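You operate a simulated robot arm through the tools that you are given. There is no shell and no other tool. Be economical: measure what you need, move in short steps, check, and stop when the job is done.

You run a simulated robot arm. Do the job below in one go: nothing can be reset, and whatever is moved stays where it is left.

## Task
Clean the lime scale off the steel end plate with the green pad.
Fine: load the pad at the cleaner tub, leave the pad on the brown mat and the tub's lid back on. Set down upright: green pad. What is to be rubbed or washed off counts as gone when no trace of it is left.

The check looks at the end state, three seconds after you hand in, the way a careful person would. Anything else that was tipped, shoved, dropped, spilled or broken makes it a failure. A push-on lid holds only when it is set on centred and level and pressed home; a screw cap is set on level and turned clockwise until tight.

## Robot
A 7-joint arm with a two-finger gripper, fixed in place. Base frame: the origin is at the foot of the arm, x ahead of it, y to its left, z up. Lengths are in m, angles in degrees, forces in N, time in s.
With the tool pointing down near the work surface it reaches from about 0.34 to 0.76 m from the base axis. Its first joint turns from -143.0 to 143.0 degrees. Payload 2.45 kg.
The TCP is the grasp point between the finger pads, 0.026 m short of the fingertips. In the tool frame z runs along the fingers and y along their closing line. The gripper opens to 0.096 m. The gripper's body begins 0.069 m behind the TCP.
Orientation is that of the tool frame in the base frame, as a unit quaternion [w, x, y, z]. With the fingers straight down and closing along the base's y, the tool's x points along the base's -x, its y along +y and its z along -z.

## Interface
- The arm moves only by the tool apply_moves. Its argument "series" is a list of rows, each an object (a shift or turn left out is 0, a gripper value left out holds the last) with "slide": the shift along the tool's x, y, z in m, a list of three; "rotation": the turn, a rotation vector about the tool's x, y, z in degrees, a list of three; "grip": the gripper command, from -1 (fully open) to 1 (shut), values between in proportion. In form: [{"slide": [dx, dy, dz], "rotation": [wx, wy, wz], "grip": grip}, ...]. A call has 1 to 10 rows; each row is the pose to reach, as a shift and turn from the pose commanded when the call began, along the tool's axes at that moment. Each row takes 0.2 s and may step no farther than 0.05 m and 8.6 degrees from the row before; otherwise, or with a gripper value out of range, the whole call is refused. Where a pose cannot be reached the arm comes as near as it can. A force on the tool above 40 N (or 10 N above the force at the start of the call, whichever is more), or a blocked arm, ends the call early, and 0.2 s more pass. Each finger halts on what it meets, pressing with about 31 N; the grip force reading is that of the motor and also rises with nothing between the fingers. The clock runs only during rows and for 0.2 s after the last one: add rows that repeat a pose to give the fingers time. It gives the time, the measured TCP pose, the force on the tool (base axes), the opening and the grip force at its end, in the units of the frame above (readings bear some noise), with the torque about the TCP (base axes, N m) and any sound that the robot's microphone picked up.
- Cameras (640 x 400 px; columns grow to the right, rows downward): "scene" is fixed at [0.3973, 0.5002, 1.6875]; the picture's right is [-0.97, -0.23, 0.00], its down [-0.20, 0.84, -0.50] and it looks along [0.12, -0.49, -0.86] (base axes); focal length 256 px, centre (320, 200). "wrist" rides on the gripper at [0.082, 0.003, -0.098] in the tool frame; the picture's right is [-0.04, 1.00, 0.00], its down [-0.73, -0.03, -0.68] and it looks along [-0.68, -0.03, 0.73] (tool axes); focal length 256 px, centre (320, 200). There is no depth. A picture from a camera that has moved, and an enlarged one, comes with that camera's place and axes in the base frame and with its lens.
- snapshot(camera): a new picture of that camera. It takes no simulated time.
- lift_body(by): slides the trunk up (or, below 0, down) by that many m; the arm rides with it, the base frame stays. It gives what a move gives, with no picture.
- enlarge(camera, box): a new picture of the part [left, top, right, bottom] of that camera's present view, enlarged. It takes no simulated time.
- hand_in(): hands the job in; it is judged then, once.

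Work in short steps. Places have to be worked out from the pictures, the camera data and where the tool is seen: move nearer, look again, correct. Check each grasp and each placing, and mend what went wrong. You have 120 turns and 84 pictures in all, those below and enlarged ones among them. Open the gripper and draw the arm clear of the work before you hand the job in, unless the task says otherwise; then end with one line.

The tools are called after "Call:" as a command line: name --argument value ..., lists and objects as JSON in quotes. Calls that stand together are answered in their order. apply_moves: Moves the arm, as the interface text tells. Its arguments: {"type":"object","properties":{"series":{"type":"array","items":{"type":"object","properties":{"slide":{"type":"array","items":{"type":"number"}},"rotation":{"type":"array","items":{"type":"number"}},"grip":{"type":"number"}}}}},"required":["series"]} The other tools are called the same way: lift_body (by) slides the trunk up or down; snapshot (camera) takes a picture; enlarge (camera, box) takes an enlarged picture of a part of a camera's view; hand_in () hands the job in.

At the start:

```text
clock: 0.0
tool_pos: [0.3698, -0.165, 1.2333]
tool_rot: [0.0, 0.0, 1.0, 0.0]
ft_force: [0.3, -0.4, -0.3]
ft_torque: [0.0, -0.01, -0.02]
finger_gap: 0.0959
grasp_force: 0.0
trunk travel left (down, up): [-0.575, 0.065]
```

scene: 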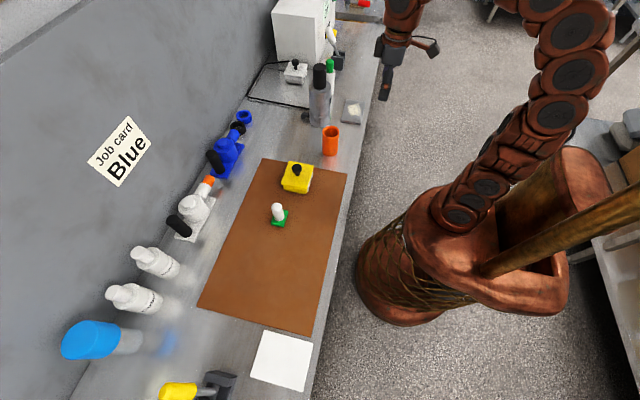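
wrist: 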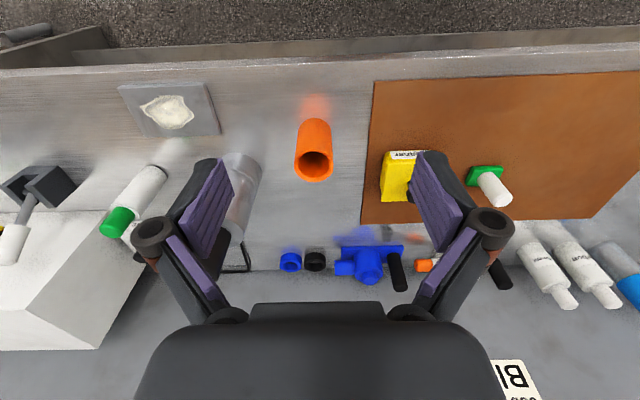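

I'll look closer at the tub, the pad, the plate and the job card area first.

Call:
enlarge --camera "scene" --box '[240, 150, 360, 240]'

Call:
enlarge --camera "scene" --box '[270, 40, 390, 160]'

Call:
enlarge --camera "wrist" --box '[360, 120, 540, 230]'

Call:
enlarge --camera "wrist" --box '[80, 60, 340, 200]'

```text
4.44 times, centred on (300, 195) of scene
camera zoom: at [0.3973, 0.5002, 1.6875], right [-0.97, -0.23, 0.0], down [-0.2, 0.84, -0.5], along [0.12, -0.49, -0.86], focal length 1137 px, centre (409, 222)
```

zoom: 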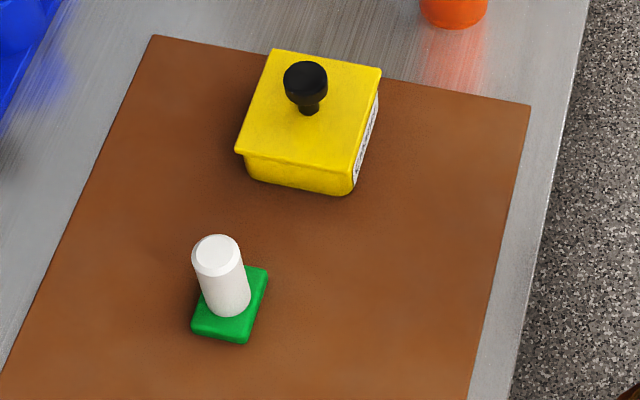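

```text
3.33 times, centred on (330, 100) of scene
camera zoom: at [0.3973, 0.5002, 1.6875], right [-0.97, -0.23, 0.0], down [-0.2, 0.84, -0.5], along [0.12, -0.49, -0.86], focal length 853 px, centre (287, 533)
```

zoom: 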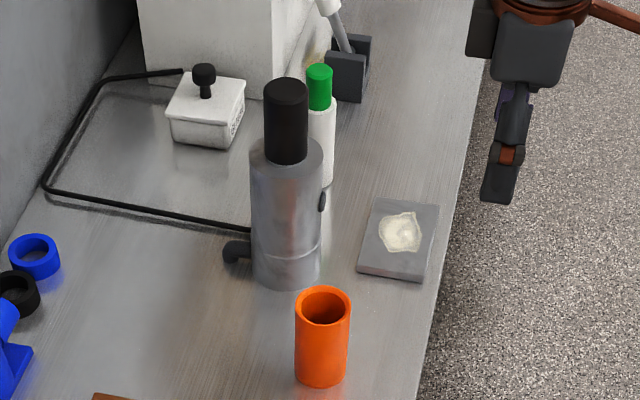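

```text
3.56 times, centred on (450, 175) of wrist
camera zoom: at [0.288, -0.1607, 1.332], right [0.04, 1.0, 0.0], down [0.73, -0.03, 0.68], along [0.68, -0.03, -0.73], focal length 910 px, centre (-142, 289)
```

zoom: 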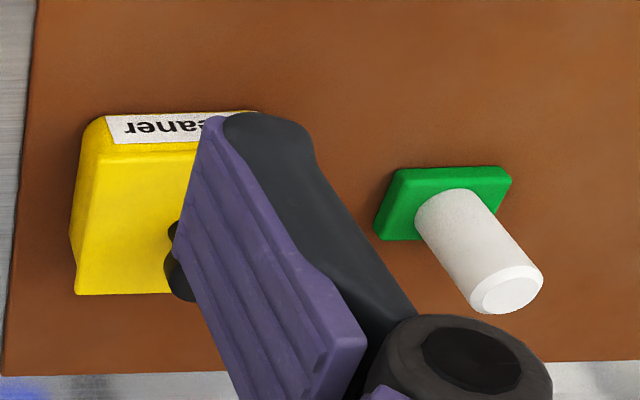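

```text
2.46 times, centred on (210, 130) of wrist
camera zoom: at [0.288, -0.1607, 1.332], right [0.04, 1.0, 0.0], down [0.73, -0.03, 0.68], along [0.68, -0.03, -0.73], focal length 630 px, centre (591, 372)
```

zoom: 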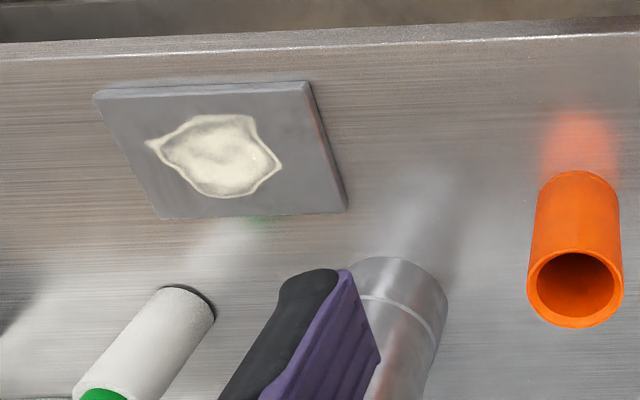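

The tub (yellow, "…eaner") is at about (0.61, -0.01), the pad at about (0.62, 0.16), the plate at about (0.46, -0.43), and the bench is at about z 0.90. I'll move above the tub for a closer look.

Call:
apply_moves --series '[{"slide": [-0.03, 0.02, 0.01]}, {"slide": [-0.06, 0.04, 0.02]}, {"slide": [-0.09, 0.06, 0.04]}, {"slide": [-0.12, 0.08, 0.05]}, {"slide": [-0.15, 0.1, 0.06]}, {"slide": [-0.18, 0.125, 0.07]}, {"slide": [-0.21, 0.155, 0.08]}]'

Call:
snapshot --camera "wrist"

Call:
snapshot --camera "scene"

```text
clock: 1.6
tool_pos: [0.5783, -0.0071, 1.1511]
tool_rot: [0.0, 0.001, 1.0, 0.0]
ft_force: [0.1, 0.0, 0.2]
ft_torque: [0.05, -0.05, -0.01]
finger_gap: 0.0959
grasp_force: 0.1
trunk travel left (down, up): [-0.575, 0.065]
```

```text
77 pictures are left
camera wrist: at [0.4975, -0.0037, 1.2491], right [0.04, 1.0, 0.0], down [0.73, -0.03, 0.68], along [0.68, -0.03, -0.73], focal length 256 px, centre (320, 200)
```

wrist: 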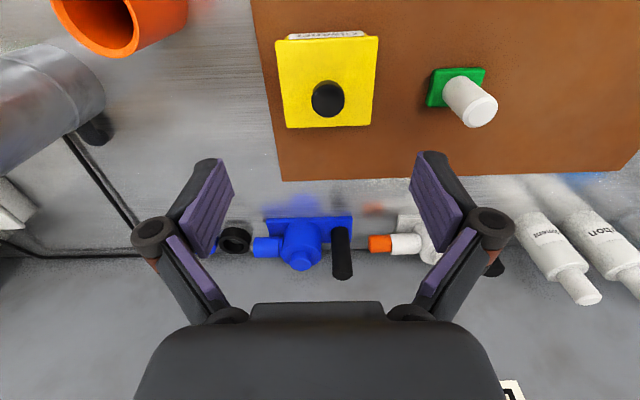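

```text
76 pictures are left
```

scene: 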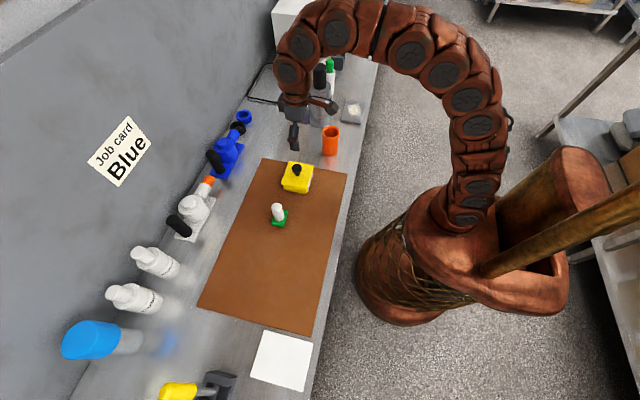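

The knob top is at about (0.599, 0.0, 0.99) and the lid is about 0.10 m square. I'll come down above the knob and check.

Call:
apply_moves --series '[{"slide": [-0.01, 0.003, 0.04]}, {"slide": [-0.02, 0.007, 0.07]}, {"slide": [-0.021, 0.007, 0.1]}]'

Call:
snapshot --camera "wrist"

Call:
enlarge --camera "scene" --box '[240, 110, 360, 230]'

```text
clock: 2.4
tool_pos: [0.6009, -0.0024, 1.0537]
tool_rot: [0.0, -0.001, 1.0, -0.001]
ft_force: [-0.4, -0.3, 0.0]
ft_torque: [-0.03, 0.01, 0.01]
finger_gap: 0.0959
grasp_force: 0.1
trunk travel left (down, up): [-0.575, 0.065]
```

```text
75 pictures are left
camera wrist: at [0.5191, 0.002, 1.1514], right [0.04, 1.0, 0.0], down [0.73, -0.03, 0.68], along [0.68, -0.03, -0.73], focal length 256 px, centre (320, 200)
```

wrist: 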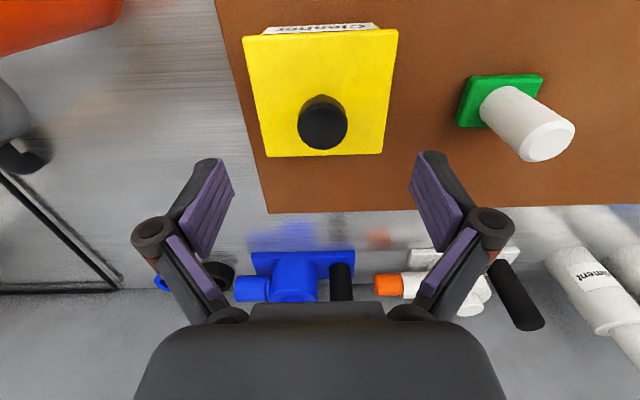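

```text
3.33 times, centred on (300, 170) of scene
camera zoom: at [0.3973, 0.5002, 1.6875], right [-0.97, -0.23, 0.0], down [-0.2, 0.84, -0.5], along [0.12, -0.49, -0.86], focal length 853 px, centre (387, 300)
```

zoom: 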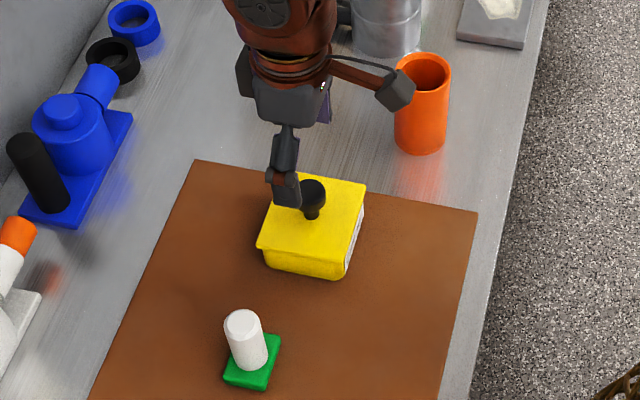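

The knob is centred at (0.600, 0.0) with its top at about 0.987 and the lid top at about 0.95. I'll go down to z 0.981 and close.

Call:
apply_moves --series '[{"slide": [0, 0.002, 0.03]}, {"slide": [0, 0.002, 0.055]}, {"slide": [0, 0.002, 0.072]}, {"slide": [0, 0.002, 0.072], "grip": 1}, {"slide": [0, 0.002, 0.072], "grip": 1}, {"slide": [0, 0.002, 0.072], "grip": 1}, {"slide": [0, 0.002, 0.072], "grip": 1}, {"slide": [0, 0.002, 0.072], "grip": 1}]'

Call:
snapshot --camera "wrist"

```text
clock: 4.2
tool_pos: [0.601, 0.0002, 0.9824]
tool_rot: [0.001, -0.001, 1.0, 0.0]
ft_force: [2.8, 7.2, 23.0]
ft_torque: [0.08, 0.04, 0.02]
finger_gap: 0.0312
grasp_force: 31.0
trunk travel left (down, up): [-0.575, 0.065]
```

```text
73 pictures are left
camera wrist: at [0.5188, 0.0034, 1.0804], right [0.04, 1.0, 0.0], down [0.73, -0.03, 0.68], along [0.68, -0.03, -0.73], focal length 256 px, centre (320, 200)
```

wrist: 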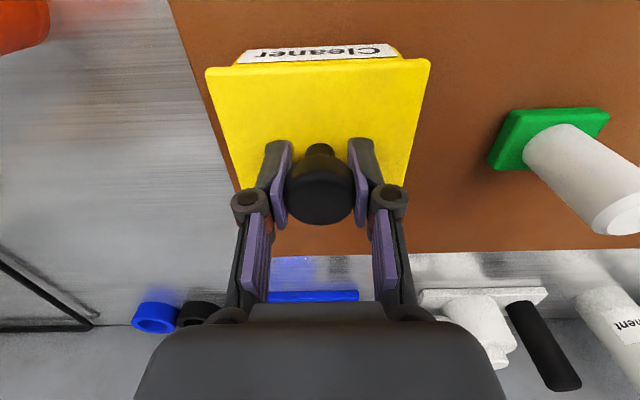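

It holds the knob (gap 31 mm) and the tub reads "Cleaner". I'll lift gently.

Call:
apply_moves --series '[{"slide": [0, 0, -0.005]}, {"slide": [0, 0, -0.01]}, {"slide": [0, 0, -0.02]}, {"slide": [0, 0, -0.03]}]'

Call:
snapshot --camera "wrist"

Call:
enlarge --camera "scene" --box '[240, 110, 360, 230]'

```text
clock: 5.2
tool_pos: [0.6021, -0.0003, 1.0121]
tool_rot: [0.0, -0.001, 1.0, 0.0]
ft_force: [0.3, 0.1, -0.2]
ft_torque: [-0.01, 0.01, 0.03]
finger_gap: 0.0311
grasp_force: 30.9
trunk travel left (down, up): [-0.575, 0.065]
heard: snap
```

```text
72 pictures are left
camera wrist: at [0.5198, 0.0031, 1.1101], right [0.04, 1.0, 0.0], down [0.73, -0.03, 0.68], along [0.68, -0.03, -0.73], focal length 256 px, centre (320, 200)
```

wrist: 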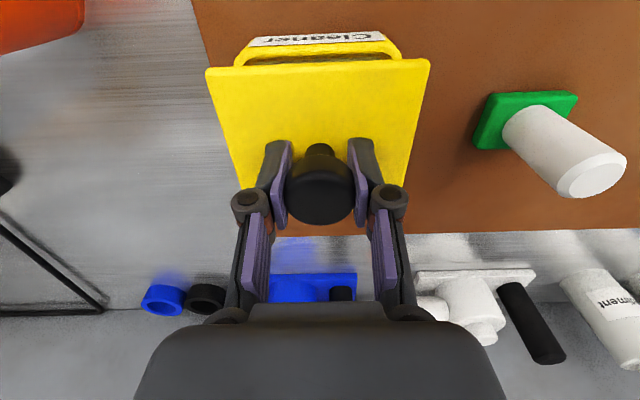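

```text
3.33 times, centred on (300, 170) of scene
camera zoom: at [0.3973, 0.5002, 1.6875], right [-0.97, -0.23, 0.0], down [-0.2, 0.84, -0.5], along [0.12, -0.49, -0.86], focal length 853 px, centre (387, 300)
```

zoom: 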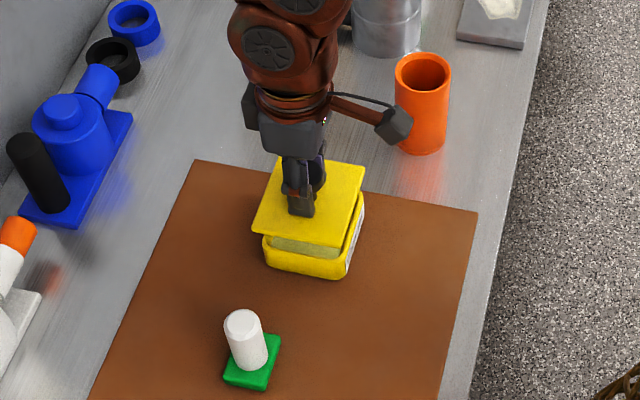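

The snap was the lid coming off, and the tub stayed put. I'll carry the lid high past the pad to a free mat spot at about (0.60, 0.30).

Call:
apply_moves --series '[{"slide": [0, 0, -0.04]}, {"slide": [0, 0, -0.08]}, {"slide": [0, 0.045, -0.08]}, {"slide": [0, 0.09, -0.08]}, {"slide": [0, 0.135, -0.08]}, {"slide": [0, 0.18, -0.08]}, {"slide": [0, 0.225, -0.08]}, {"slide": [0, 0.265, -0.08]}, {"slide": [0, 0.3, -0.08]}, {"slide": [0, 0.3, -0.05]}]'

Call:
apply_moves --series '[{"slide": [0, 0, 0.04]}, {"slide": [0, 0, 0.065]}, {"slide": [0, 0, 0.075]}]'

Call:
enlarge --camera "scene" --box '[200, 150, 360, 310]'

Call:
snapshot --camera "wrist"

```text
clock: 7.4
tool_pos: [0.6003, 0.3015, 1.0598]
tool_rot: [0.0, 0.0, 1.0, 0.0]
ft_force: [0.0, 0.5, -0.4]
ft_torque: [-0.04, 0.01, 0.02]
finger_gap: 0.0307
grasp_force: 30.9
trunk travel left (down, up): [-0.575, 0.065]
```

```text
clock: 8.2
tool_pos: [0.6015, 0.3006, 0.9864]
tool_rot: [0.0, -0.001, 1.0, 0.0]
ft_force: [0.0, 0.1, -0.6]
ft_torque: [0.01, 0.02, 0.0]
finger_gap: 0.0314
grasp_force: 31.4
trunk travel left (down, up): [-0.575, 0.065]
```

```text
2.50 times, centred on (280, 230) of scene
camera zoom: at [0.3973, 0.5002, 1.6875], right [-0.97, -0.23, 0.0], down [-0.2, 0.84, -0.5], along [0.12, -0.49, -0.86], focal length 640 px, centre (420, 125)
```

zoom: 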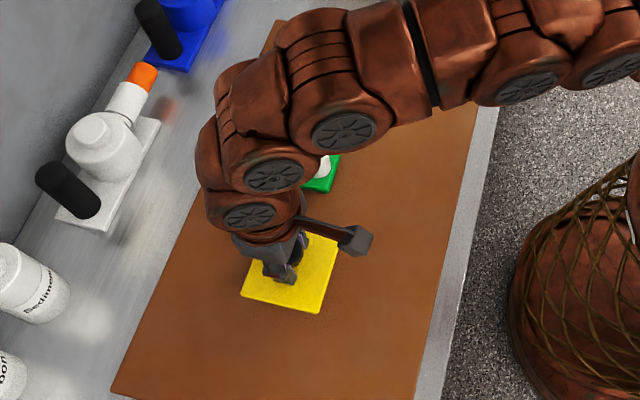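

```text
69 pictures are left
camera wrist: at [0.5195, 0.3043, 1.0847], right [0.04, 1.0, 0.0], down [0.73, -0.03, 0.68], along [0.68, -0.03, -0.73], focal length 256 px, centre (320, 200)
```

wrist: 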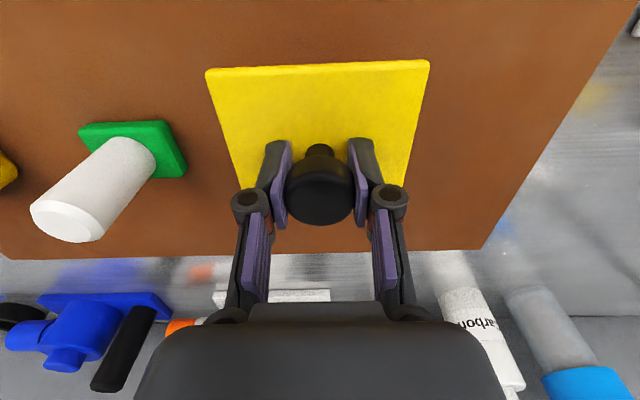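

Next I'll lower in small steps until the lid contacts the mat.

Call:
apply_moves --series '[{"slide": [0, 0, 0.01]}, {"slide": [0, 0, 0.02]}, {"slide": [0, 0, 0.025]}, {"slide": [0, 0, 0.03]}]'

```text
clock: 9.2
tool_pos: [0.6002, 0.3004, 0.9563]
tool_rot: [-0.001, -0.001, 1.0, 0.0]
ft_force: [0.1, -0.2, -1.0]
ft_torque: [-0.02, 0.02, 0.01]
finger_gap: 0.0309
grasp_force: 31.0
trunk travel left (down, up): [-0.575, 0.065]
```

Call:
apply_moves --series '[{"slide": [0, 0, 0.003]}, {"slide": [0, 0, 0.006]}, {"slide": [0, 0, 0.009]}]'

Call:
snapshot --camera "wrist"

```text
clock: 10.0
tool_pos: [0.6006, 0.3003, 0.9484]
tool_rot: [0.0, 0.0, 1.0, 0.0]
ft_force: [-0.5, 0.1, -1.6]
ft_torque: [0.03, 0.02, -0.02]
finger_gap: 0.0312
grasp_force: 31.5
trunk travel left (down, up): [-0.575, 0.065]
```

```text
68 pictures are left
camera wrist: at [0.5187, 0.3035, 1.0462], right [0.04, 1.0, 0.0], down [0.73, -0.03, 0.68], along [0.68, -0.03, -0.73], focal length 256 px, centre (320, 200)
```

wrist: 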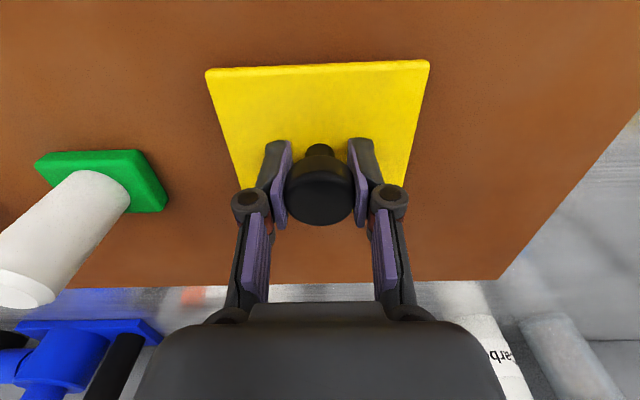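

There's no contact force yet, so I keep lowering in small steps.

Call:
apply_moves --series '[{"slide": [0, 0, 0.003]}, {"slide": [0, 0, 0.006]}, {"slide": [0, 0, 0.009]}]'

```text
clock: 10.8
tool_pos: [0.6009, 0.3009, 0.9422]
tool_rot: [0.003, -0.001, 1.0, 0.0]
ft_force: [-0.7, -1.3, 27.0]
ft_torque: [-0.14, 0.46, -0.02]
finger_gap: 0.0309
grasp_force: 31.5
trunk travel left (down, up): [-0.575, 0.065]
```

The lid is on the mat, with contact at about z 0.9425. I'll ease the push, release and rise.

Call:
apply_moves --series '[{"slide": [0, 0, -0.003]}, {"slide": [0, 0, -0.003], "grip": -1}, {"slide": [0, 0, -0.003], "grip": -1}, {"slide": [0, 0, -0.003], "grip": -1}, {"slide": [0, 0, -0.003], "grip": -1}, {"slide": [0, 0, -0.003], "grip": -1}, {"slide": [0, 0, -0.04], "grip": -1}, {"slide": [0, 0, -0.08], "grip": -1}, {"slide": [0, 0, -0.12], "grip": -1}]'

Call:
snapshot --camera "wrist"

```text
clock: 12.8
tool_pos: [0.5984, 0.2991, 1.0583]
tool_rot: [0.0, 0.0, 1.0, 0.0]
ft_force: [0.2, 0.4, -0.2]
ft_torque: [0.01, -0.01, 0.01]
finger_gap: 0.0957
grasp_force: 0.0
trunk travel left (down, up): [-0.575, 0.065]
```

```text
67 pictures are left
camera wrist: at [0.5168, 0.302, 1.1561], right [0.04, 1.0, 0.0], down [0.73, -0.03, 0.68], along [0.68, -0.03, -0.73], focal length 256 px, centre (320, 200)
```

wrist: 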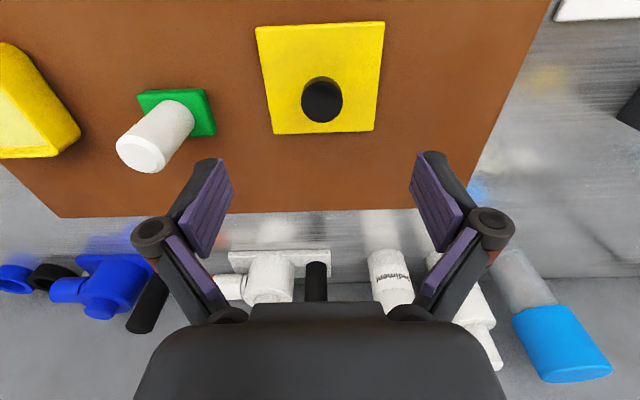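

The lid sits upright on the mat. The handle top is at about (0.619, 0.160, 0.99). I'll move above it and check the alignment.

Call:
apply_moves --series '[{"slide": [-0.007, -0.045, -0.01]}, {"slide": [-0.014, -0.09, -0.01]}, {"slide": [-0.0206, -0.139, -0.01]}]'

Call:
snapshot --camera "wrist"

```text
clock: 13.6
tool_pos: [0.6177, 0.1593, 1.0684]
tool_rot: [0.0, -0.001, 1.0, 0.0]
ft_force: [-0.4, 0.1, 1.1]
ft_torque: [-0.04, 0.01, 0.05]
finger_gap: 0.096
grasp_force: 0.0
trunk travel left (down, up): [-0.575, 0.065]
```

```text
66 pictures are left
camera wrist: at [0.5358, 0.1628, 1.1668], right [0.04, 1.0, 0.0], down [0.73, -0.03, 0.68], along [0.68, -0.03, -0.73], focal length 256 px, centre (320, 200)
```

wrist: 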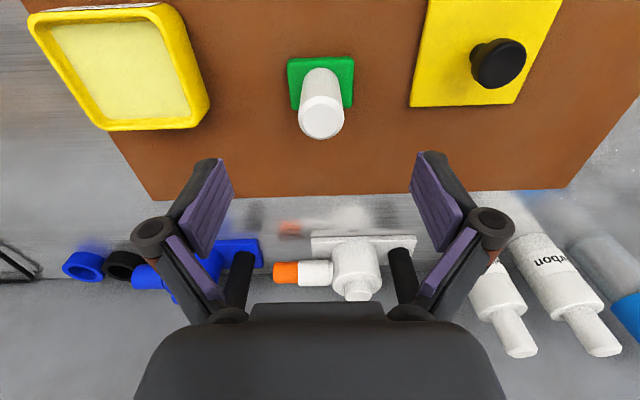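

The handle is aligned with the gripper, at (0.619, 0.159). I'll go down to z 0.958 and grasp.

Call:
apply_moves --series '[{"slide": [-0.001, 0, 0.045]}, {"slide": [-0.001, 0, 0.085]}, {"slide": [-0.001, 0, 0.11]}, {"slide": [-0.001, 0, 0.11], "grip": 1}, {"slide": [-0.001, 0, 0.11], "grip": 1}, {"slide": [-0.001, 0, 0.11], "grip": 1}, {"slide": [-0.001, 0, 0.11], "grip": 1}, {"slide": [-0.001, 0, 0.11], "grip": 1}]'

Call:
snapshot --camera "wrist"

```text
clock: 15.4
tool_pos: [0.6194, 0.1609, 0.9607]
tool_rot: [0.001, -0.001, 1.0, -0.001]
ft_force: [0.4, -1.0, 0.3]
ft_torque: [0.03, -0.01, 0.0]
finger_gap: 0.0327
grasp_force: 30.9
trunk travel left (down, up): [-0.575, 0.065]
```

```text
65 pictures are left
camera wrist: at [0.5381, 0.1642, 1.0587], right [0.04, 1.0, 0.0], down [0.73, -0.03, 0.68], along [0.68, -0.03, -0.73], focal length 256 px, centre (320, 200)
```

wrist: 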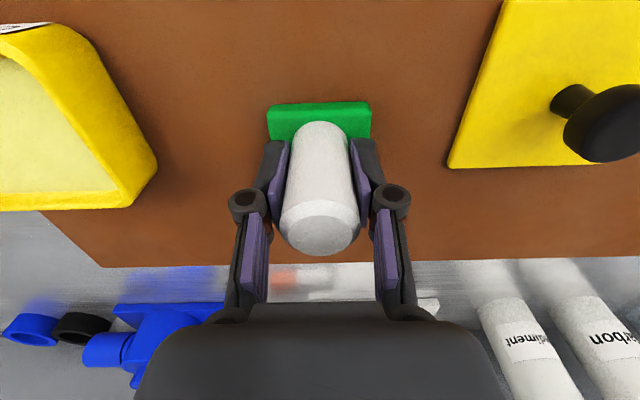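

It's grasped (gap 33 mm). I'll lift and carry it over the tub.

Call:
apply_moves --series '[{"slide": [0, 0, -0.04]}, {"slide": [0, 0, -0.08]}, {"slide": [0.004, -0.04, -0.08]}, {"slide": [0.008, -0.08, -0.08]}, {"slide": [0.012, -0.12, -0.08]}, {"slide": [0.018, -0.16, -0.08]}]'

Call:
snapshot --camera "wrist"

Call:
enlarge --camera "scene" --box '[240, 110, 360, 230]'

```text
clock: 16.8
tool_pos: [0.6024, 0.0024, 1.0398]
tool_rot: [-0.001, -0.001, 1.0, 0.0]
ft_force: [1.0, 0.4, -0.4]
ft_torque: [-0.04, 0.01, 0.01]
finger_gap: 0.0327
grasp_force: 31.1
trunk travel left (down, up): [-0.575, 0.065]
```

```text
64 pictures are left
camera wrist: at [0.5221, 0.0049, 1.1364], right [0.04, 1.0, 0.0], down [0.73, -0.03, 0.68], along [0.68, -0.03, -0.74], focal length 256 px, centre (320, 200)
```

wrist: 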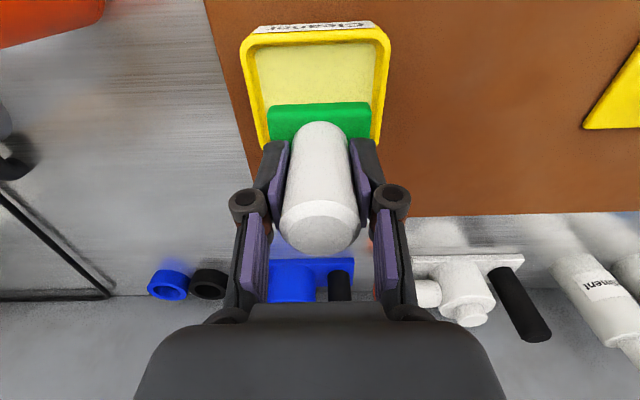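

```text
3.33 times, centred on (300, 170) of scene
camera zoom: at [0.3973, 0.5002, 1.6875], right [-0.97, -0.23, 0.0], down [-0.2, 0.84, -0.5], along [0.12, -0.49, -0.86], focal length 853 px, centre (387, 300)
```

zoom: 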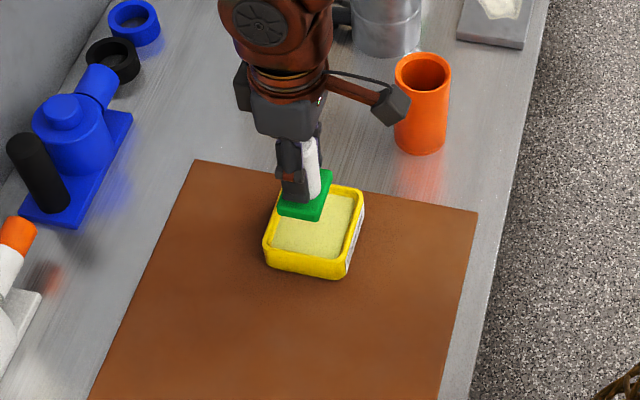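

The pad is centred over the tub. I'll lower it in small steps until it presses on the cleaner.

Call:
apply_moves --series '[{"slide": [0, -0.001, 0.02]}, {"slide": [0, -0.001, 0.032]}, {"slide": [0, -0.001, 0.038]}, {"slide": [0, -0.001, 0.042]}, {"slide": [0, -0.001, 0.046]}]'

```text
clock: 18.0
tool_pos: [0.6039, 0.0015, 0.9923]
tool_rot: [0.0, -0.001, 1.0, 0.0]
ft_force: [0.2, -0.5, 0.2]
ft_torque: [0.0, 0.01, 0.01]
finger_gap: 0.0327
grasp_force: 31.2
trunk travel left (down, up): [-0.575, 0.065]
```

Call:
apply_moves --series '[{"slide": [0, 0, 0.004]}, {"slide": [0, 0, 0.008]}, {"slide": [0, 0, 0.012]}]'

```text
clock: 18.6
tool_pos: [0.6039, 0.0017, 0.9902]
tool_rot: [0.004, -0.001, 1.0, 0.0]
ft_force: [-11.4, 0.1, 23.6]
ft_torque: [0.01, 0.58, 0.01]
finger_gap: 0.0327
grasp_force: 30.9
trunk travel left (down, up): [-0.575, 0.065]
stopped in row 3: the force on the tool passed its limit at 44 N (the readings are from after the stop); the commanded pose is now the measured one
```

I hit contact at z 0.990 with a sideways force, so I'll look for a rim hit.

Call:
snapshot --camera "wrist"

Call:
enlarge --camera "scene" --box '[270, 150, 330, 210]'

```text
62 pictures are left
camera wrist: at [0.5216, 0.0037, 1.0875], right [0.04, 1.0, 0.0], down [0.73, -0.03, 0.69], along [0.68, -0.03, -0.73], focal length 256 px, centre (320, 200)
```

wrist: 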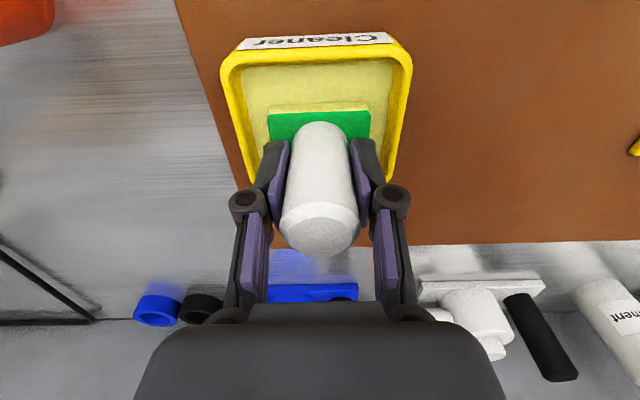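

```text
6.67 times, centred on (300, 180) of scene
camera zoom: at [0.3973, 0.5002, 1.6875], right [-0.97, -0.23, 0.0], down [-0.2, 0.84, -0.5], along [0.12, -0.49, -0.86], focal length 1705 px, centre (453, 333)
```

zoom: 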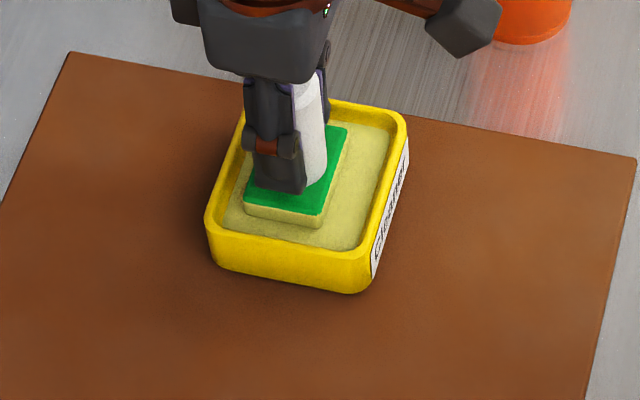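

The pad has visibly taken up cleaner on its underside. I'll lift it and take it toward the plate along the near side, clear of the orange cup and the canister.

Call:
apply_moves --series '[{"slide": [0, 0, -0.03]}, {"slide": [0, 0, -0.07]}, {"slide": [0, 0, -0.11]}, {"slide": [0.04, -0.02, -0.12]}, {"slide": [0.08, -0.04, -0.12]}, {"slide": [0.12, -0.06, -0.12]}, {"slide": [0.16, -0.08, -0.12]}, {"slide": [0.185, -0.12, -0.12]}, {"slide": [0.19, -0.165, -0.12]}, {"slide": [0.19, -0.21, -0.12]}]'

Call:
apply_moves --series '[{"slide": [0.0, -0.04, 0]}, {"slide": [0.0, -0.08, 0]}, {"slide": [-0.0, -0.12, 0.0]}, {"slide": [0.0, -0.16, 0]}, {"slide": [-0.02, -0.2, 0.0]}, {"slide": [-0.045, -0.205, 0.0]}]'

Call:
snapshot --camera "wrist"

Call:
enlarge --camera "scene" --box '[270, 40, 390, 160]'

```text
clock: 20.8
tool_pos: [0.4156, -0.2095, 1.1064]
tool_rot: [0.004, -0.001, 1.0, 0.0]
ft_force: [0.7, 0.0, -1.1]
ft_torque: [-0.01, 0.0, -0.01]
finger_gap: 0.0329
grasp_force: 31.2
trunk travel left (down, up): [-0.575, 0.065]
```

```text
clock: 22.2
tool_pos: [0.4616, -0.4145, 1.1061]
tool_rot: [0.001, -0.001, 1.0, 0.001]
ft_force: [-0.6, -0.3, -0.2]
ft_torque: [0.0, -0.02, -0.02]
finger_gap: 0.0326
grasp_force: 31.1
trunk travel left (down, up): [-0.575, 0.065]
```

```text
60 pictures are left
camera wrist: at [0.3794, -0.4111, 1.2037], right [0.04, 1.0, 0.0], down [0.73, -0.03, 0.68], along [0.68, -0.02, -0.73], focal length 256 px, centre (320, 200)
```

wrist: 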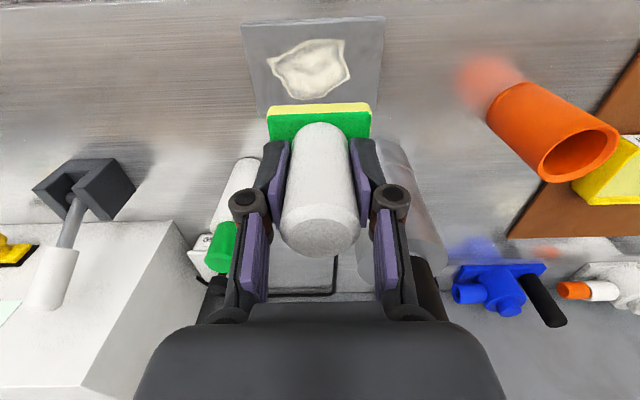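

```text
3.33 times, centred on (330, 100) of scene
camera zoom: at [0.3973, 0.5002, 1.6875], right [-0.97, -0.23, 0.0], down [-0.2, 0.84, -0.5], along [0.12, -0.49, -0.86], focal length 853 px, centre (287, 533)
```

zoom: 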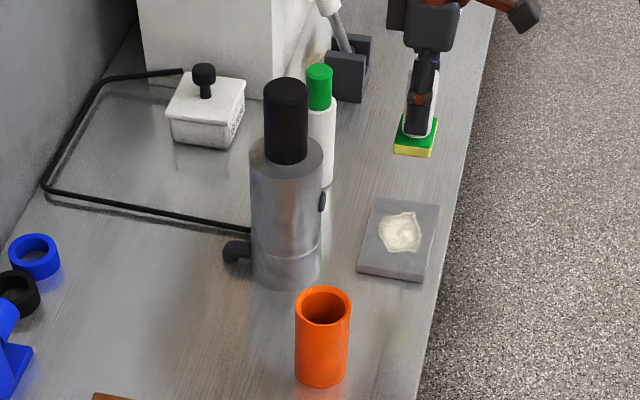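

The plate spans x 0.418–0.505 and y -0.485 to -0.350; the scale spans x 0.434–0.493 and y -0.468 to -0.380. I'll go down above its centre.

Call:
apply_moves --series '[{"slide": [0, -0.005, 0.04]}, {"slide": [0, -0.009, 0.08]}, {"slide": [0, -0.009, 0.115]}, {"slide": [0, -0.009, 0.122]}]'

Call:
snapshot --camera "wrist"

Call:
enlarge --camera "scene" --box '[320, 80, 380, 140]'

```text
clock: 23.2
tool_pos: [0.4621, -0.4224, 0.9849]
tool_rot: [0.003, -0.001, 1.0, 0.001]
ft_force: [0.1, 0.0, -1.5]
ft_torque: [0.02, 0.01, 0.01]
finger_gap: 0.0326
grasp_force: 30.7
trunk travel left (down, up): [-0.575, 0.065]
```

```text
58 pictures are left
camera wrist: at [0.3798, -0.4186, 1.0824], right [0.04, 1.0, 0.0], down [0.73, -0.03, 0.68], along [0.68, -0.03, -0.73], focal length 256 px, centre (320, 200)
```

wrist: 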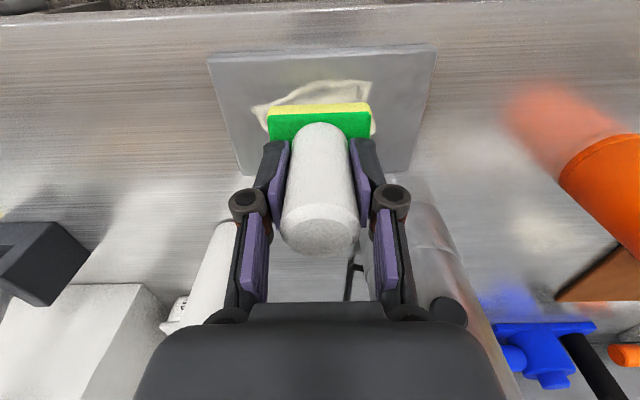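

```text
6.67 times, centred on (350, 110) of scene
camera zoom: at [0.3973, 0.5002, 1.6875], right [-0.97, -0.23, 0.0], down [-0.2, 0.84, -0.5], along [0.12, -0.49, -0.86], focal length 1705 px, centre (120, 800)
```

zoom: 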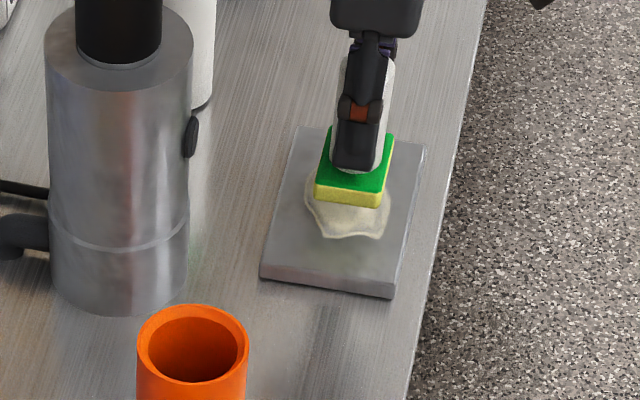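

The pad is just above the centre of the scale. I'll lower it in 2–3 mm steps until I feel light contact.

Call:
apply_moves --series '[{"slide": [0, 0, 0.003]}, {"slide": [0, 0, 0.006]}, {"slide": [0, 0, 0.009]}]'

```text
clock: 24.0
tool_pos: [0.4627, -0.424, 0.9761]
tool_rot: [0.003, 0.0, 1.0, 0.0]
ft_force: [-0.9, 1.0, 0.0]
ft_torque: [0.02, -0.02, -0.01]
finger_gap: 0.0325
grasp_force: 30.8
trunk travel left (down, up): [-0.575, 0.065]
```

Call:
apply_moves --series '[{"slide": [0, 0, 0.002]}, {"slide": [0, 0, 0.004]}]'

```text
clock: 24.6
tool_pos: [0.4604, -0.424, 0.9711]
tool_rot: [0.003, 0.0, 1.0, 0.001]
ft_force: [0.6, 0.8, -1.0]
ft_torque: [-0.01, -0.02, -0.02]
finger_gap: 0.0327
grasp_force: 30.4
trunk travel left (down, up): [-0.575, 0.065]
```

Call:
apply_moves --series '[{"slide": [0, 0, 0.001]}, {"slide": [0, 0, 0.002]}, {"slide": [0, 0, 0.003]}]'

```text
clock: 25.4
tool_pos: [0.4616, -0.4237, 0.9683]
tool_rot: [0.003, -0.001, 1.0, -0.001]
ft_force: [-0.5, 0.0, -0.7]
ft_torque: [0.03, -0.02, -0.02]
finger_gap: 0.0326
grasp_force: 30.5
trunk travel left (down, up): [-0.575, 0.065]
```

Call:
apply_moves --series '[{"slide": [0, 0, 0.001]}, {"slide": [0, 0, 0.002]}, {"slide": [0, 0, 0.003]}]'

Call:
enlarge --camera "scene" --box '[320, 80, 380, 140]'

```text
clock: 26.2
tool_pos: [0.4609, -0.4244, 0.966]
tool_rot: [0.003, -0.001, 1.0, 0.0]
ft_force: [0.4, 0.6, 0.7]
ft_torque: [0.01, -0.04, -0.01]
finger_gap: 0.0325
grasp_force: 30.9
trunk travel left (down, up): [-0.575, 0.065]
```

```text
6.67 times, centred on (350, 110) of scene
camera zoom: at [0.3973, 0.5002, 1.6875], right [-0.97, -0.23, 0.0], down [-0.2, 0.84, -0.5], along [0.12, -0.49, -0.86], focal length 1705 px, centre (120, 800)
```

zoom: 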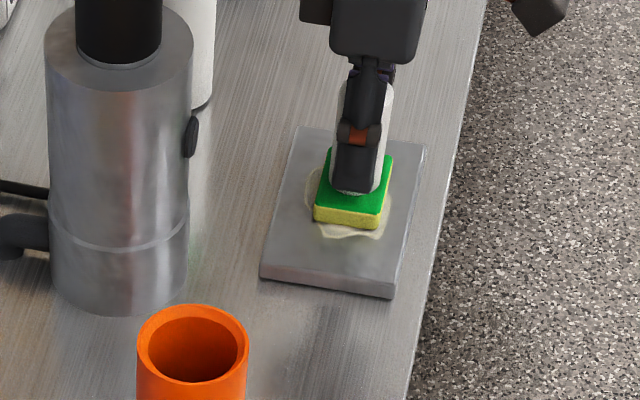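

The pad is almost touching. I continue in 1 mm steps.

Call:
apply_moves --series '[{"slide": [0, 0, 0.001]}, {"slide": [0, 0, 0.002]}]'

```text
clock: 26.8
tool_pos: [0.4612, -0.424, 0.965]
tool_rot: [0.005, 0.0, 1.0, -0.001]
ft_force: [-0.1, -1.7, 23.7]
ft_torque: [0.06, 0.03, 0.01]
finger_gap: 0.0329
grasp_force: 30.6
trunk travel left (down, up): [-0.575, 0.065]
```

Contact gives 24 N. I'll ease up about 1 mm and try a short rub, watching that the plate stays put.

Call:
apply_moves --series '[{"slide": [0, 0, -0.001]}, {"slide": [0, 0.012, -0.001]}, {"slide": [0, 0.024, -0.001]}, {"slide": [0, 0.012, -0.001]}, {"slide": [0, 0, -0.001]}]'

Call:
enlarge --camera "scene" --box '[320, 80, 380, 140]'

```text
clock: 28.0
tool_pos: [0.4619, -0.4217, 0.9668]
tool_rot: [0.003, -0.001, 1.0, 0.001]
ft_force: [2.5, 14.5, 20.2]
ft_torque: [0.6, -0.25, 0.14]
finger_gap: 0.0326
grasp_force: 30.8
trunk travel left (down, up): [-0.575, 0.065]
```

```text
6.67 times, centred on (350, 110) of scene
camera zoom: at [0.3973, 0.5002, 1.6875], right [-0.97, -0.23, 0.0], down [-0.2, 0.84, -0.5], along [0.12, -0.49, -0.86], focal length 1705 px, centre (120, 800)
```

zoom: 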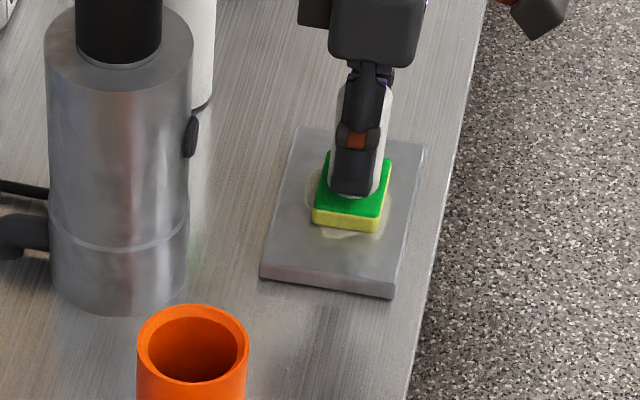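

The plate did not move and the scale is fading. I continue with strokes along y, first on the middle line.

Call:
apply_moves --series '[{"slide": [0, 0.015, 0]}, {"slide": [0, 0.029, 0]}, {"slide": [0, 0.015, 0]}, {"slide": [0, 0, 0]}, {"slide": [0, -0.014, 0]}, {"slide": [0, -0.026, 0]}, {"slide": [0, -0.014, 0]}, {"slide": [0, 0, 0]}, {"slide": [0, -0.014, 0]}, {"slide": [0, -0.026, 0]}]'

Call:
apply_moves --series '[{"slide": [0.01, 0, 0]}, {"slide": [0.02, 0, 0]}, {"slide": [0.02, 0.014, 0]}, {"slide": [0.02, 0.028, 0]}, {"slide": [0.02, 0.041, 0]}, {"slide": [0.02, 0.055, 0]}, {"slide": [0.02, 0.041, 0]}, {"slide": [0.02, 0.028, 0]}, {"slide": [0.02, 0.014, 0]}, {"slide": [0.02, 0.0, 0]}]'

Call:
enlarge --camera "scene" --box '[320, 80, 380, 140]'

```text
clock: 30.2
tool_pos: [0.4618, -0.4489, 0.9652]
tool_rot: [0.002, 0.0, 1.0, 0.001]
ft_force: [2.5, 14.0, 16.3]
ft_torque: [0.5, -0.16, 0.06]
finger_gap: 0.0328
grasp_force: 31.5
trunk travel left (down, up): [-0.575, 0.065]
```

```text
clock: 31.9
tool_pos: [0.4426, -0.4051, 0.966]
tool_rot: [0.004, 0.0, 1.0, 0.004]
ft_force: [-2.5, 14.6, 21.2]
ft_torque: [0.46, 0.2, -0.02]
finger_gap: 0.0327
grasp_force: 31.1
trunk travel left (down, up): [-0.575, 0.065]
stopped in row 8: the force on the tool passed its limit at 43 N (the readings are from after the stop); the commanded pose is now the measured one
```

```text
6.67 times, centred on (350, 110) of scene
camera zoom: at [0.3973, 0.5002, 1.6875], right [-0.97, -0.23, 0.0], down [-0.2, 0.84, -0.5], along [0.12, -0.49, -0.86], focal length 1705 px, centre (120, 800)
```

zoom: 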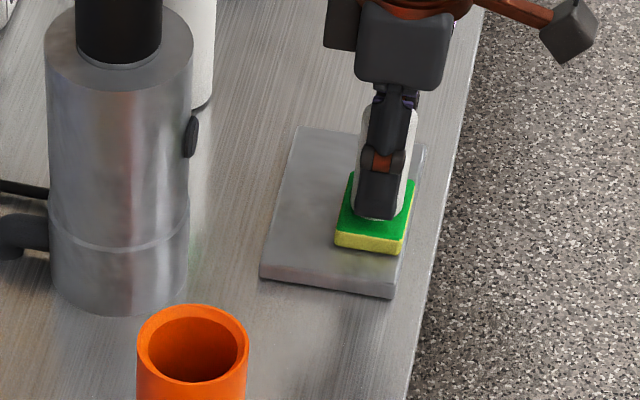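

The plate is still in place. I'll lift straight up a little, move aside and look at what remains.

Call:
apply_moves --series '[{"slide": [0, 0, -0.03]}, {"slide": [0, 0, -0.07]}, {"slide": [-0.01, 0.0, -0.11]}, {"slide": [-0.04, 0.0, -0.14]}]'

Call:
enlarge --camera "wrist" --box '[220, 0, 420, 125]'

Call:
enlarge --camera "scene" --box '[320, 80, 380, 140]'

```text
clock: 32.9
tool_pos: [0.4821, -0.4086, 1.1076]
tool_rot: [0.003, -0.001, 1.0, 0.004]
ft_force: [-1.1, -0.1, -0.8]
ft_torque: [0.0, -0.04, 0.0]
finger_gap: 0.0328
grasp_force: 31.5
trunk travel left (down, up): [-0.575, 0.065]
```

```text
3.20 times, centred on (320, 62) of wrist
camera zoom: at [0.3987, -0.4063, 1.205], right [0.04, 1.0, 0.01], down [0.73, -0.03, 0.68], along [0.68, -0.02, -0.73], focal length 819 px, centre (320, 640)
```

zoom: 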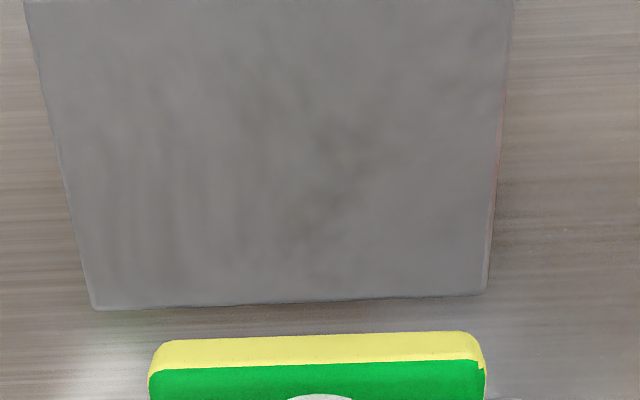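

```text
6.67 times, centred on (350, 110) of scene
camera zoom: at [0.3973, 0.5002, 1.6875], right [-0.97, -0.23, 0.0], down [-0.2, 0.84, -0.5], along [0.12, -0.49, -0.86], focal length 1705 px, centre (120, 800)
```

zoom: 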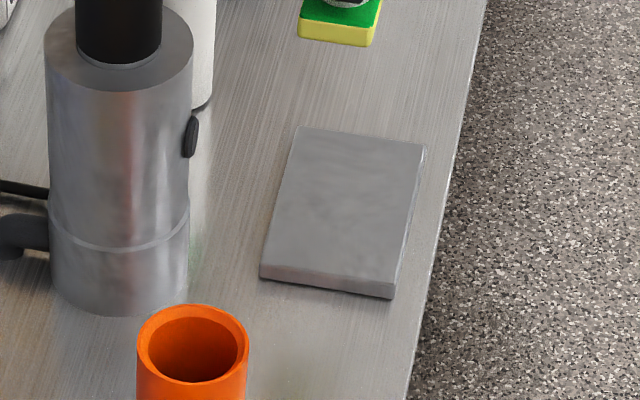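

It looks clean, but I'll do another light pass on the far strip and the ends to leave no trace.

Call:
apply_moves --series '[{"slide": [0, 0, 0.045]}, {"slide": [0, 0, 0.09]}, {"slide": [0, 0, 0.125]}, {"slide": [0, 0, 0.136]}, {"slide": [0, 0, 0.14]}]'

```text
clock: 34.1
tool_pos: [0.482, -0.4062, 0.965]
tool_rot: [0.004, -0.001, 1.0, 0.003]
ft_force: [-1.2, 1.5, 9.6]
ft_torque: [-0.06, -0.08, 0.01]
finger_gap: 0.0325
grasp_force: 30.7
trunk travel left (down, up): [-0.575, 0.065]
```

Call:
apply_moves --series '[{"slide": [0, 0.011, 0.0005]}, {"slide": [0, 0, 0.0005]}, {"slide": [0, -0.015, 0.0005]}, {"slide": [0, -0.03, 0.0005]}, {"slide": [0, -0.045, 0.0005]}, {"slide": [0, -0.03, 0.0005]}, {"slide": [0, -0.015, 0.0005]}, {"slide": [0, 0.0, 0.0005]}, {"slide": [0, -0.022, 0.0005]}, {"slide": [0, -0.045, 0.0005]}]'

Call:
apply_moves --series '[{"slide": [0.013, 0, 0]}, {"slide": [0.026, 0, 0]}, {"slide": [0.039, 0, 0]}, {"slide": [0.039, 0.015, 0]}, {"slide": [0.039, 0.0, 0]}, {"slide": [0.039, 0.015, 0]}, {"slide": [0.039, 0.03, 0]}, {"slide": [0.039, 0.045, 0]}, {"slide": [0.039, 0.054, 0]}, {"slide": [0.02, 0.054, 0]}]'

Call:
apply_moves --series '[{"slide": [0, -0.015, 0]}, {"slide": [0, -0.03, 0]}, {"slide": [0, -0.045, 0]}, {"slide": [0, -0.054, 0]}, {"slide": [0, -0.045, 0]}, {"slide": [0, -0.045, -0.04]}, {"slide": [0, -0.045, -0.08]}, {"slide": [0, -0.02, -0.12]}, {"slide": [-0.01, 0.0, -0.14]}]'

Call:
enlarge --camera "scene" --box '[320, 80, 380, 140]'

Call:
enlarge --camera "wrist" --box '[220, 0, 420, 125]'

```text
clock: 36.3
tool_pos: [0.4835, -0.4474, 0.9659]
tool_rot: [0.003, -0.001, 1.0, 0.004]
ft_force: [1.1, 21.7, 26.5]
ft_torque: [0.88, -0.13, -0.02]
finger_gap: 0.0328
grasp_force: 31.0
trunk travel left (down, up): [-0.575, 0.065]
```

```text
clock: 37.5
tool_pos: [0.4425, -0.4418, 0.9647]
tool_rot: [0.001, -0.001, 1.0, 0.007]
ft_force: [-12.1, 11.4, 25.1]
ft_torque: [0.36, 0.31, 0.05]
finger_gap: 0.0327
grasp_force: 31.4
trunk travel left (down, up): [-0.575, 0.065]
stopped in row 5: the force on the tool passed its limit at 51 N (the readings are from after the stop); the commanded pose is now the measured one
```

```text
clock: 39.5
tool_pos: [0.4538, -0.4439, 1.1048]
tool_rot: [0.001, -0.001, 1.0, 0.008]
ft_force: [0.2, -0.5, -0.8]
ft_torque: [0.03, 0.02, -0.01]
finger_gap: 0.0327
grasp_force: 30.9
trunk travel left (down, up): [-0.575, 0.065]
```

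```text
6.67 times, centred on (350, 110) of scene
camera zoom: at [0.3973, 0.5002, 1.6875], right [-0.97, -0.23, 0.0], down [-0.2, 0.84, -0.5], along [0.12, -0.49, -0.86], focal length 1705 px, centre (120, 800)
```

zoom: 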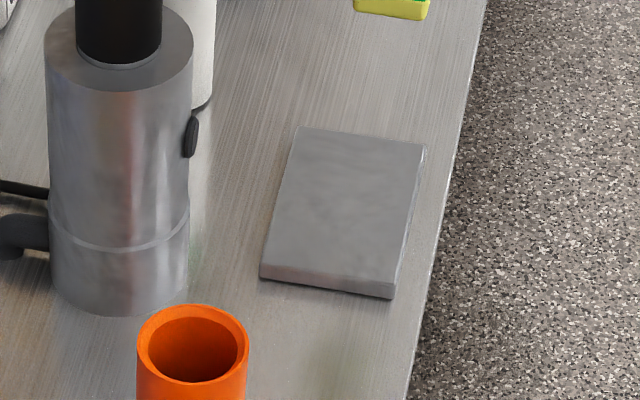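

```text
3.20 times, centred on (320, 62) of wrist
camera zoom: at [0.372, -0.4423, 1.2017], right [0.04, 1.0, 0.02], down [0.73, -0.04, 0.68], along [0.68, -0.01, -0.73], focal length 819 px, centre (320, 640)
```

zoom: 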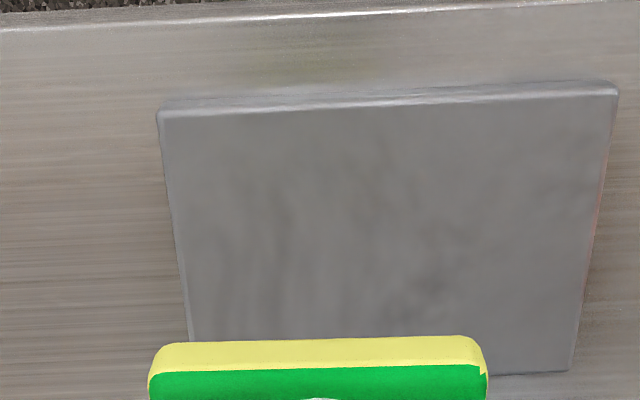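

The plate is clean and unmoved. I'll fix the small tool tilt (0.9°) and carry the pad back to its mat spot along the same near-side route.

Call:
apply_moves --series '[{"slide": [0.02, 0.03, 0], "rotation": [0.9, 0, 0]}, {"slide": [0.04, 0.065, 0], "rotation": [0.9, 0, 0]}, {"slide": [0.04, 0.11, 0], "rotation": [0.9, 0, 0]}, {"slide": [0.04, 0.155, 0], "rotation": [0.9, 0, 0]}, {"slide": [0.04, 0.2, 0], "rotation": [0.9, 0, 0]}, {"slide": [0.04, 0.24, 0], "rotation": [0.9, 0, 0]}, {"slide": [0.015, 0.28, 0], "rotation": [0.9, 0, 0]}, {"slide": [-0.015, 0.315, 0], "rotation": [0.9, 0, 0]}, {"slide": [-0.045, 0.35, 0], "rotation": [0.9, 0, 0]}, {"slide": [-0.075, 0.385, 0], "rotation": [0.9, 0, 0]}]'

```text
clock: 41.7
tool_pos: [0.5289, -0.0591, 1.1096]
tool_rot: [0.0, -0.001, 1.0, 0.0]
ft_force: [-0.6, -0.5, -0.6]
ft_torque: [0.02, -0.03, 0.03]
finger_gap: 0.0328
grasp_force: 31.5
trunk travel left (down, up): [-0.575, 0.065]
```

The tool is level again. I continue to above (0.62, 0.16) and start down.

Call:
apply_moves --series '[{"slide": [-0.02, 0.04, 0]}, {"slide": [-0.04, 0.08, 0]}, {"slide": [-0.06, 0.12, 0]}, {"slide": [-0.075, 0.16, 0]}, {"slide": [-0.091, 0.2, 0]}, {"slide": [-0.091, 0.219, 0.02]}, {"slide": [-0.091, 0.219, 0.06]}, {"slide": [-0.091, 0.219, 0.1]}, {"slide": [-0.091, 0.219, 0.13]}]'

Call:
snapshot --camera "wrist"

Call:
enlarge --camera "scene" --box '[220, 150, 340, 270]'

```text
clock: 43.7
tool_pos: [0.6207, 0.1613, 0.9796]
tool_rot: [0.0, -0.001, 1.0, 0.0]
ft_force: [-0.4, -0.1, 0.1]
ft_torque: [0.01, -0.03, -0.02]
finger_gap: 0.0329
grasp_force: 31.3
trunk travel left (down, up): [-0.575, 0.065]
```

```text
49 pictures are left
camera wrist: at [0.5378, 0.1644, 1.0777], right [0.04, 1.0, 0.0], down [0.73, -0.03, 0.68], along [0.68, -0.03, -0.73], focal length 256 px, centre (320, 200)
```

wrist: 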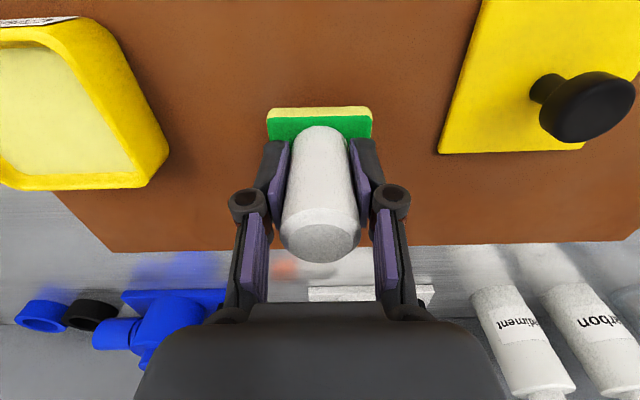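

```text
3.33 times, centred on (280, 210) of scene
camera zoom: at [0.3973, 0.5002, 1.6875], right [-0.97, -0.23, 0.0], down [-0.2, 0.84, -0.5], along [0.12, -0.49, -0.86], focal length 853 px, centre (453, 167)
```

zoom: 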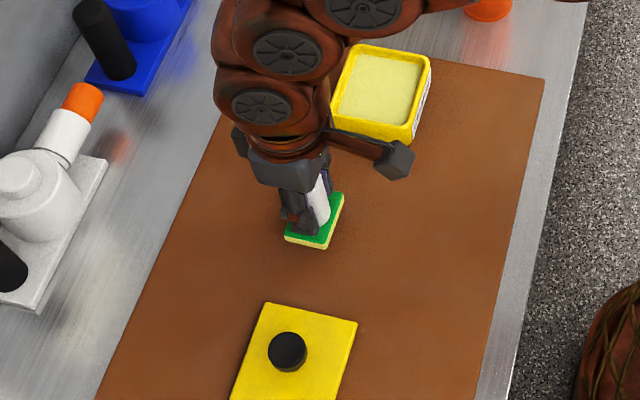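

The pad may have pitched slightly in the fingers. I'll lower it to contact gently, which will square it up.

Call:
apply_moves --series '[{"slide": [0, 0, 0.008]}, {"slide": [0, 0, 0.014]}, {"slide": [0, 0, 0.017]}]'

```text
clock: 44.5
tool_pos: [0.6196, 0.1598, 0.9611]
tool_rot: [0.001, 0.0, 1.0, 0.0]
ft_force: [-0.7, 0.4, 0.5]
ft_torque: [-0.01, 0.01, -0.02]
finger_gap: 0.033
grasp_force: 30.6
trunk travel left (down, up): [-0.575, 0.065]
```

Call:
apply_moves --series '[{"slide": [0, 0, 0.002]}, {"slide": [0, 0, 0.004]}, {"slide": [0, 0, 0.006]}]'

```text
clock: 45.3
tool_pos: [0.6183, 0.1588, 0.9578]
tool_rot: [0.002, -0.001, 1.0, 0.0]
ft_force: [-2.0, -0.6, 23.8]
ft_torque: [-0.01, 0.14, 0.02]
finger_gap: 0.0329
grasp_force: 31.0
trunk travel left (down, up): [-0.575, 0.065]
```

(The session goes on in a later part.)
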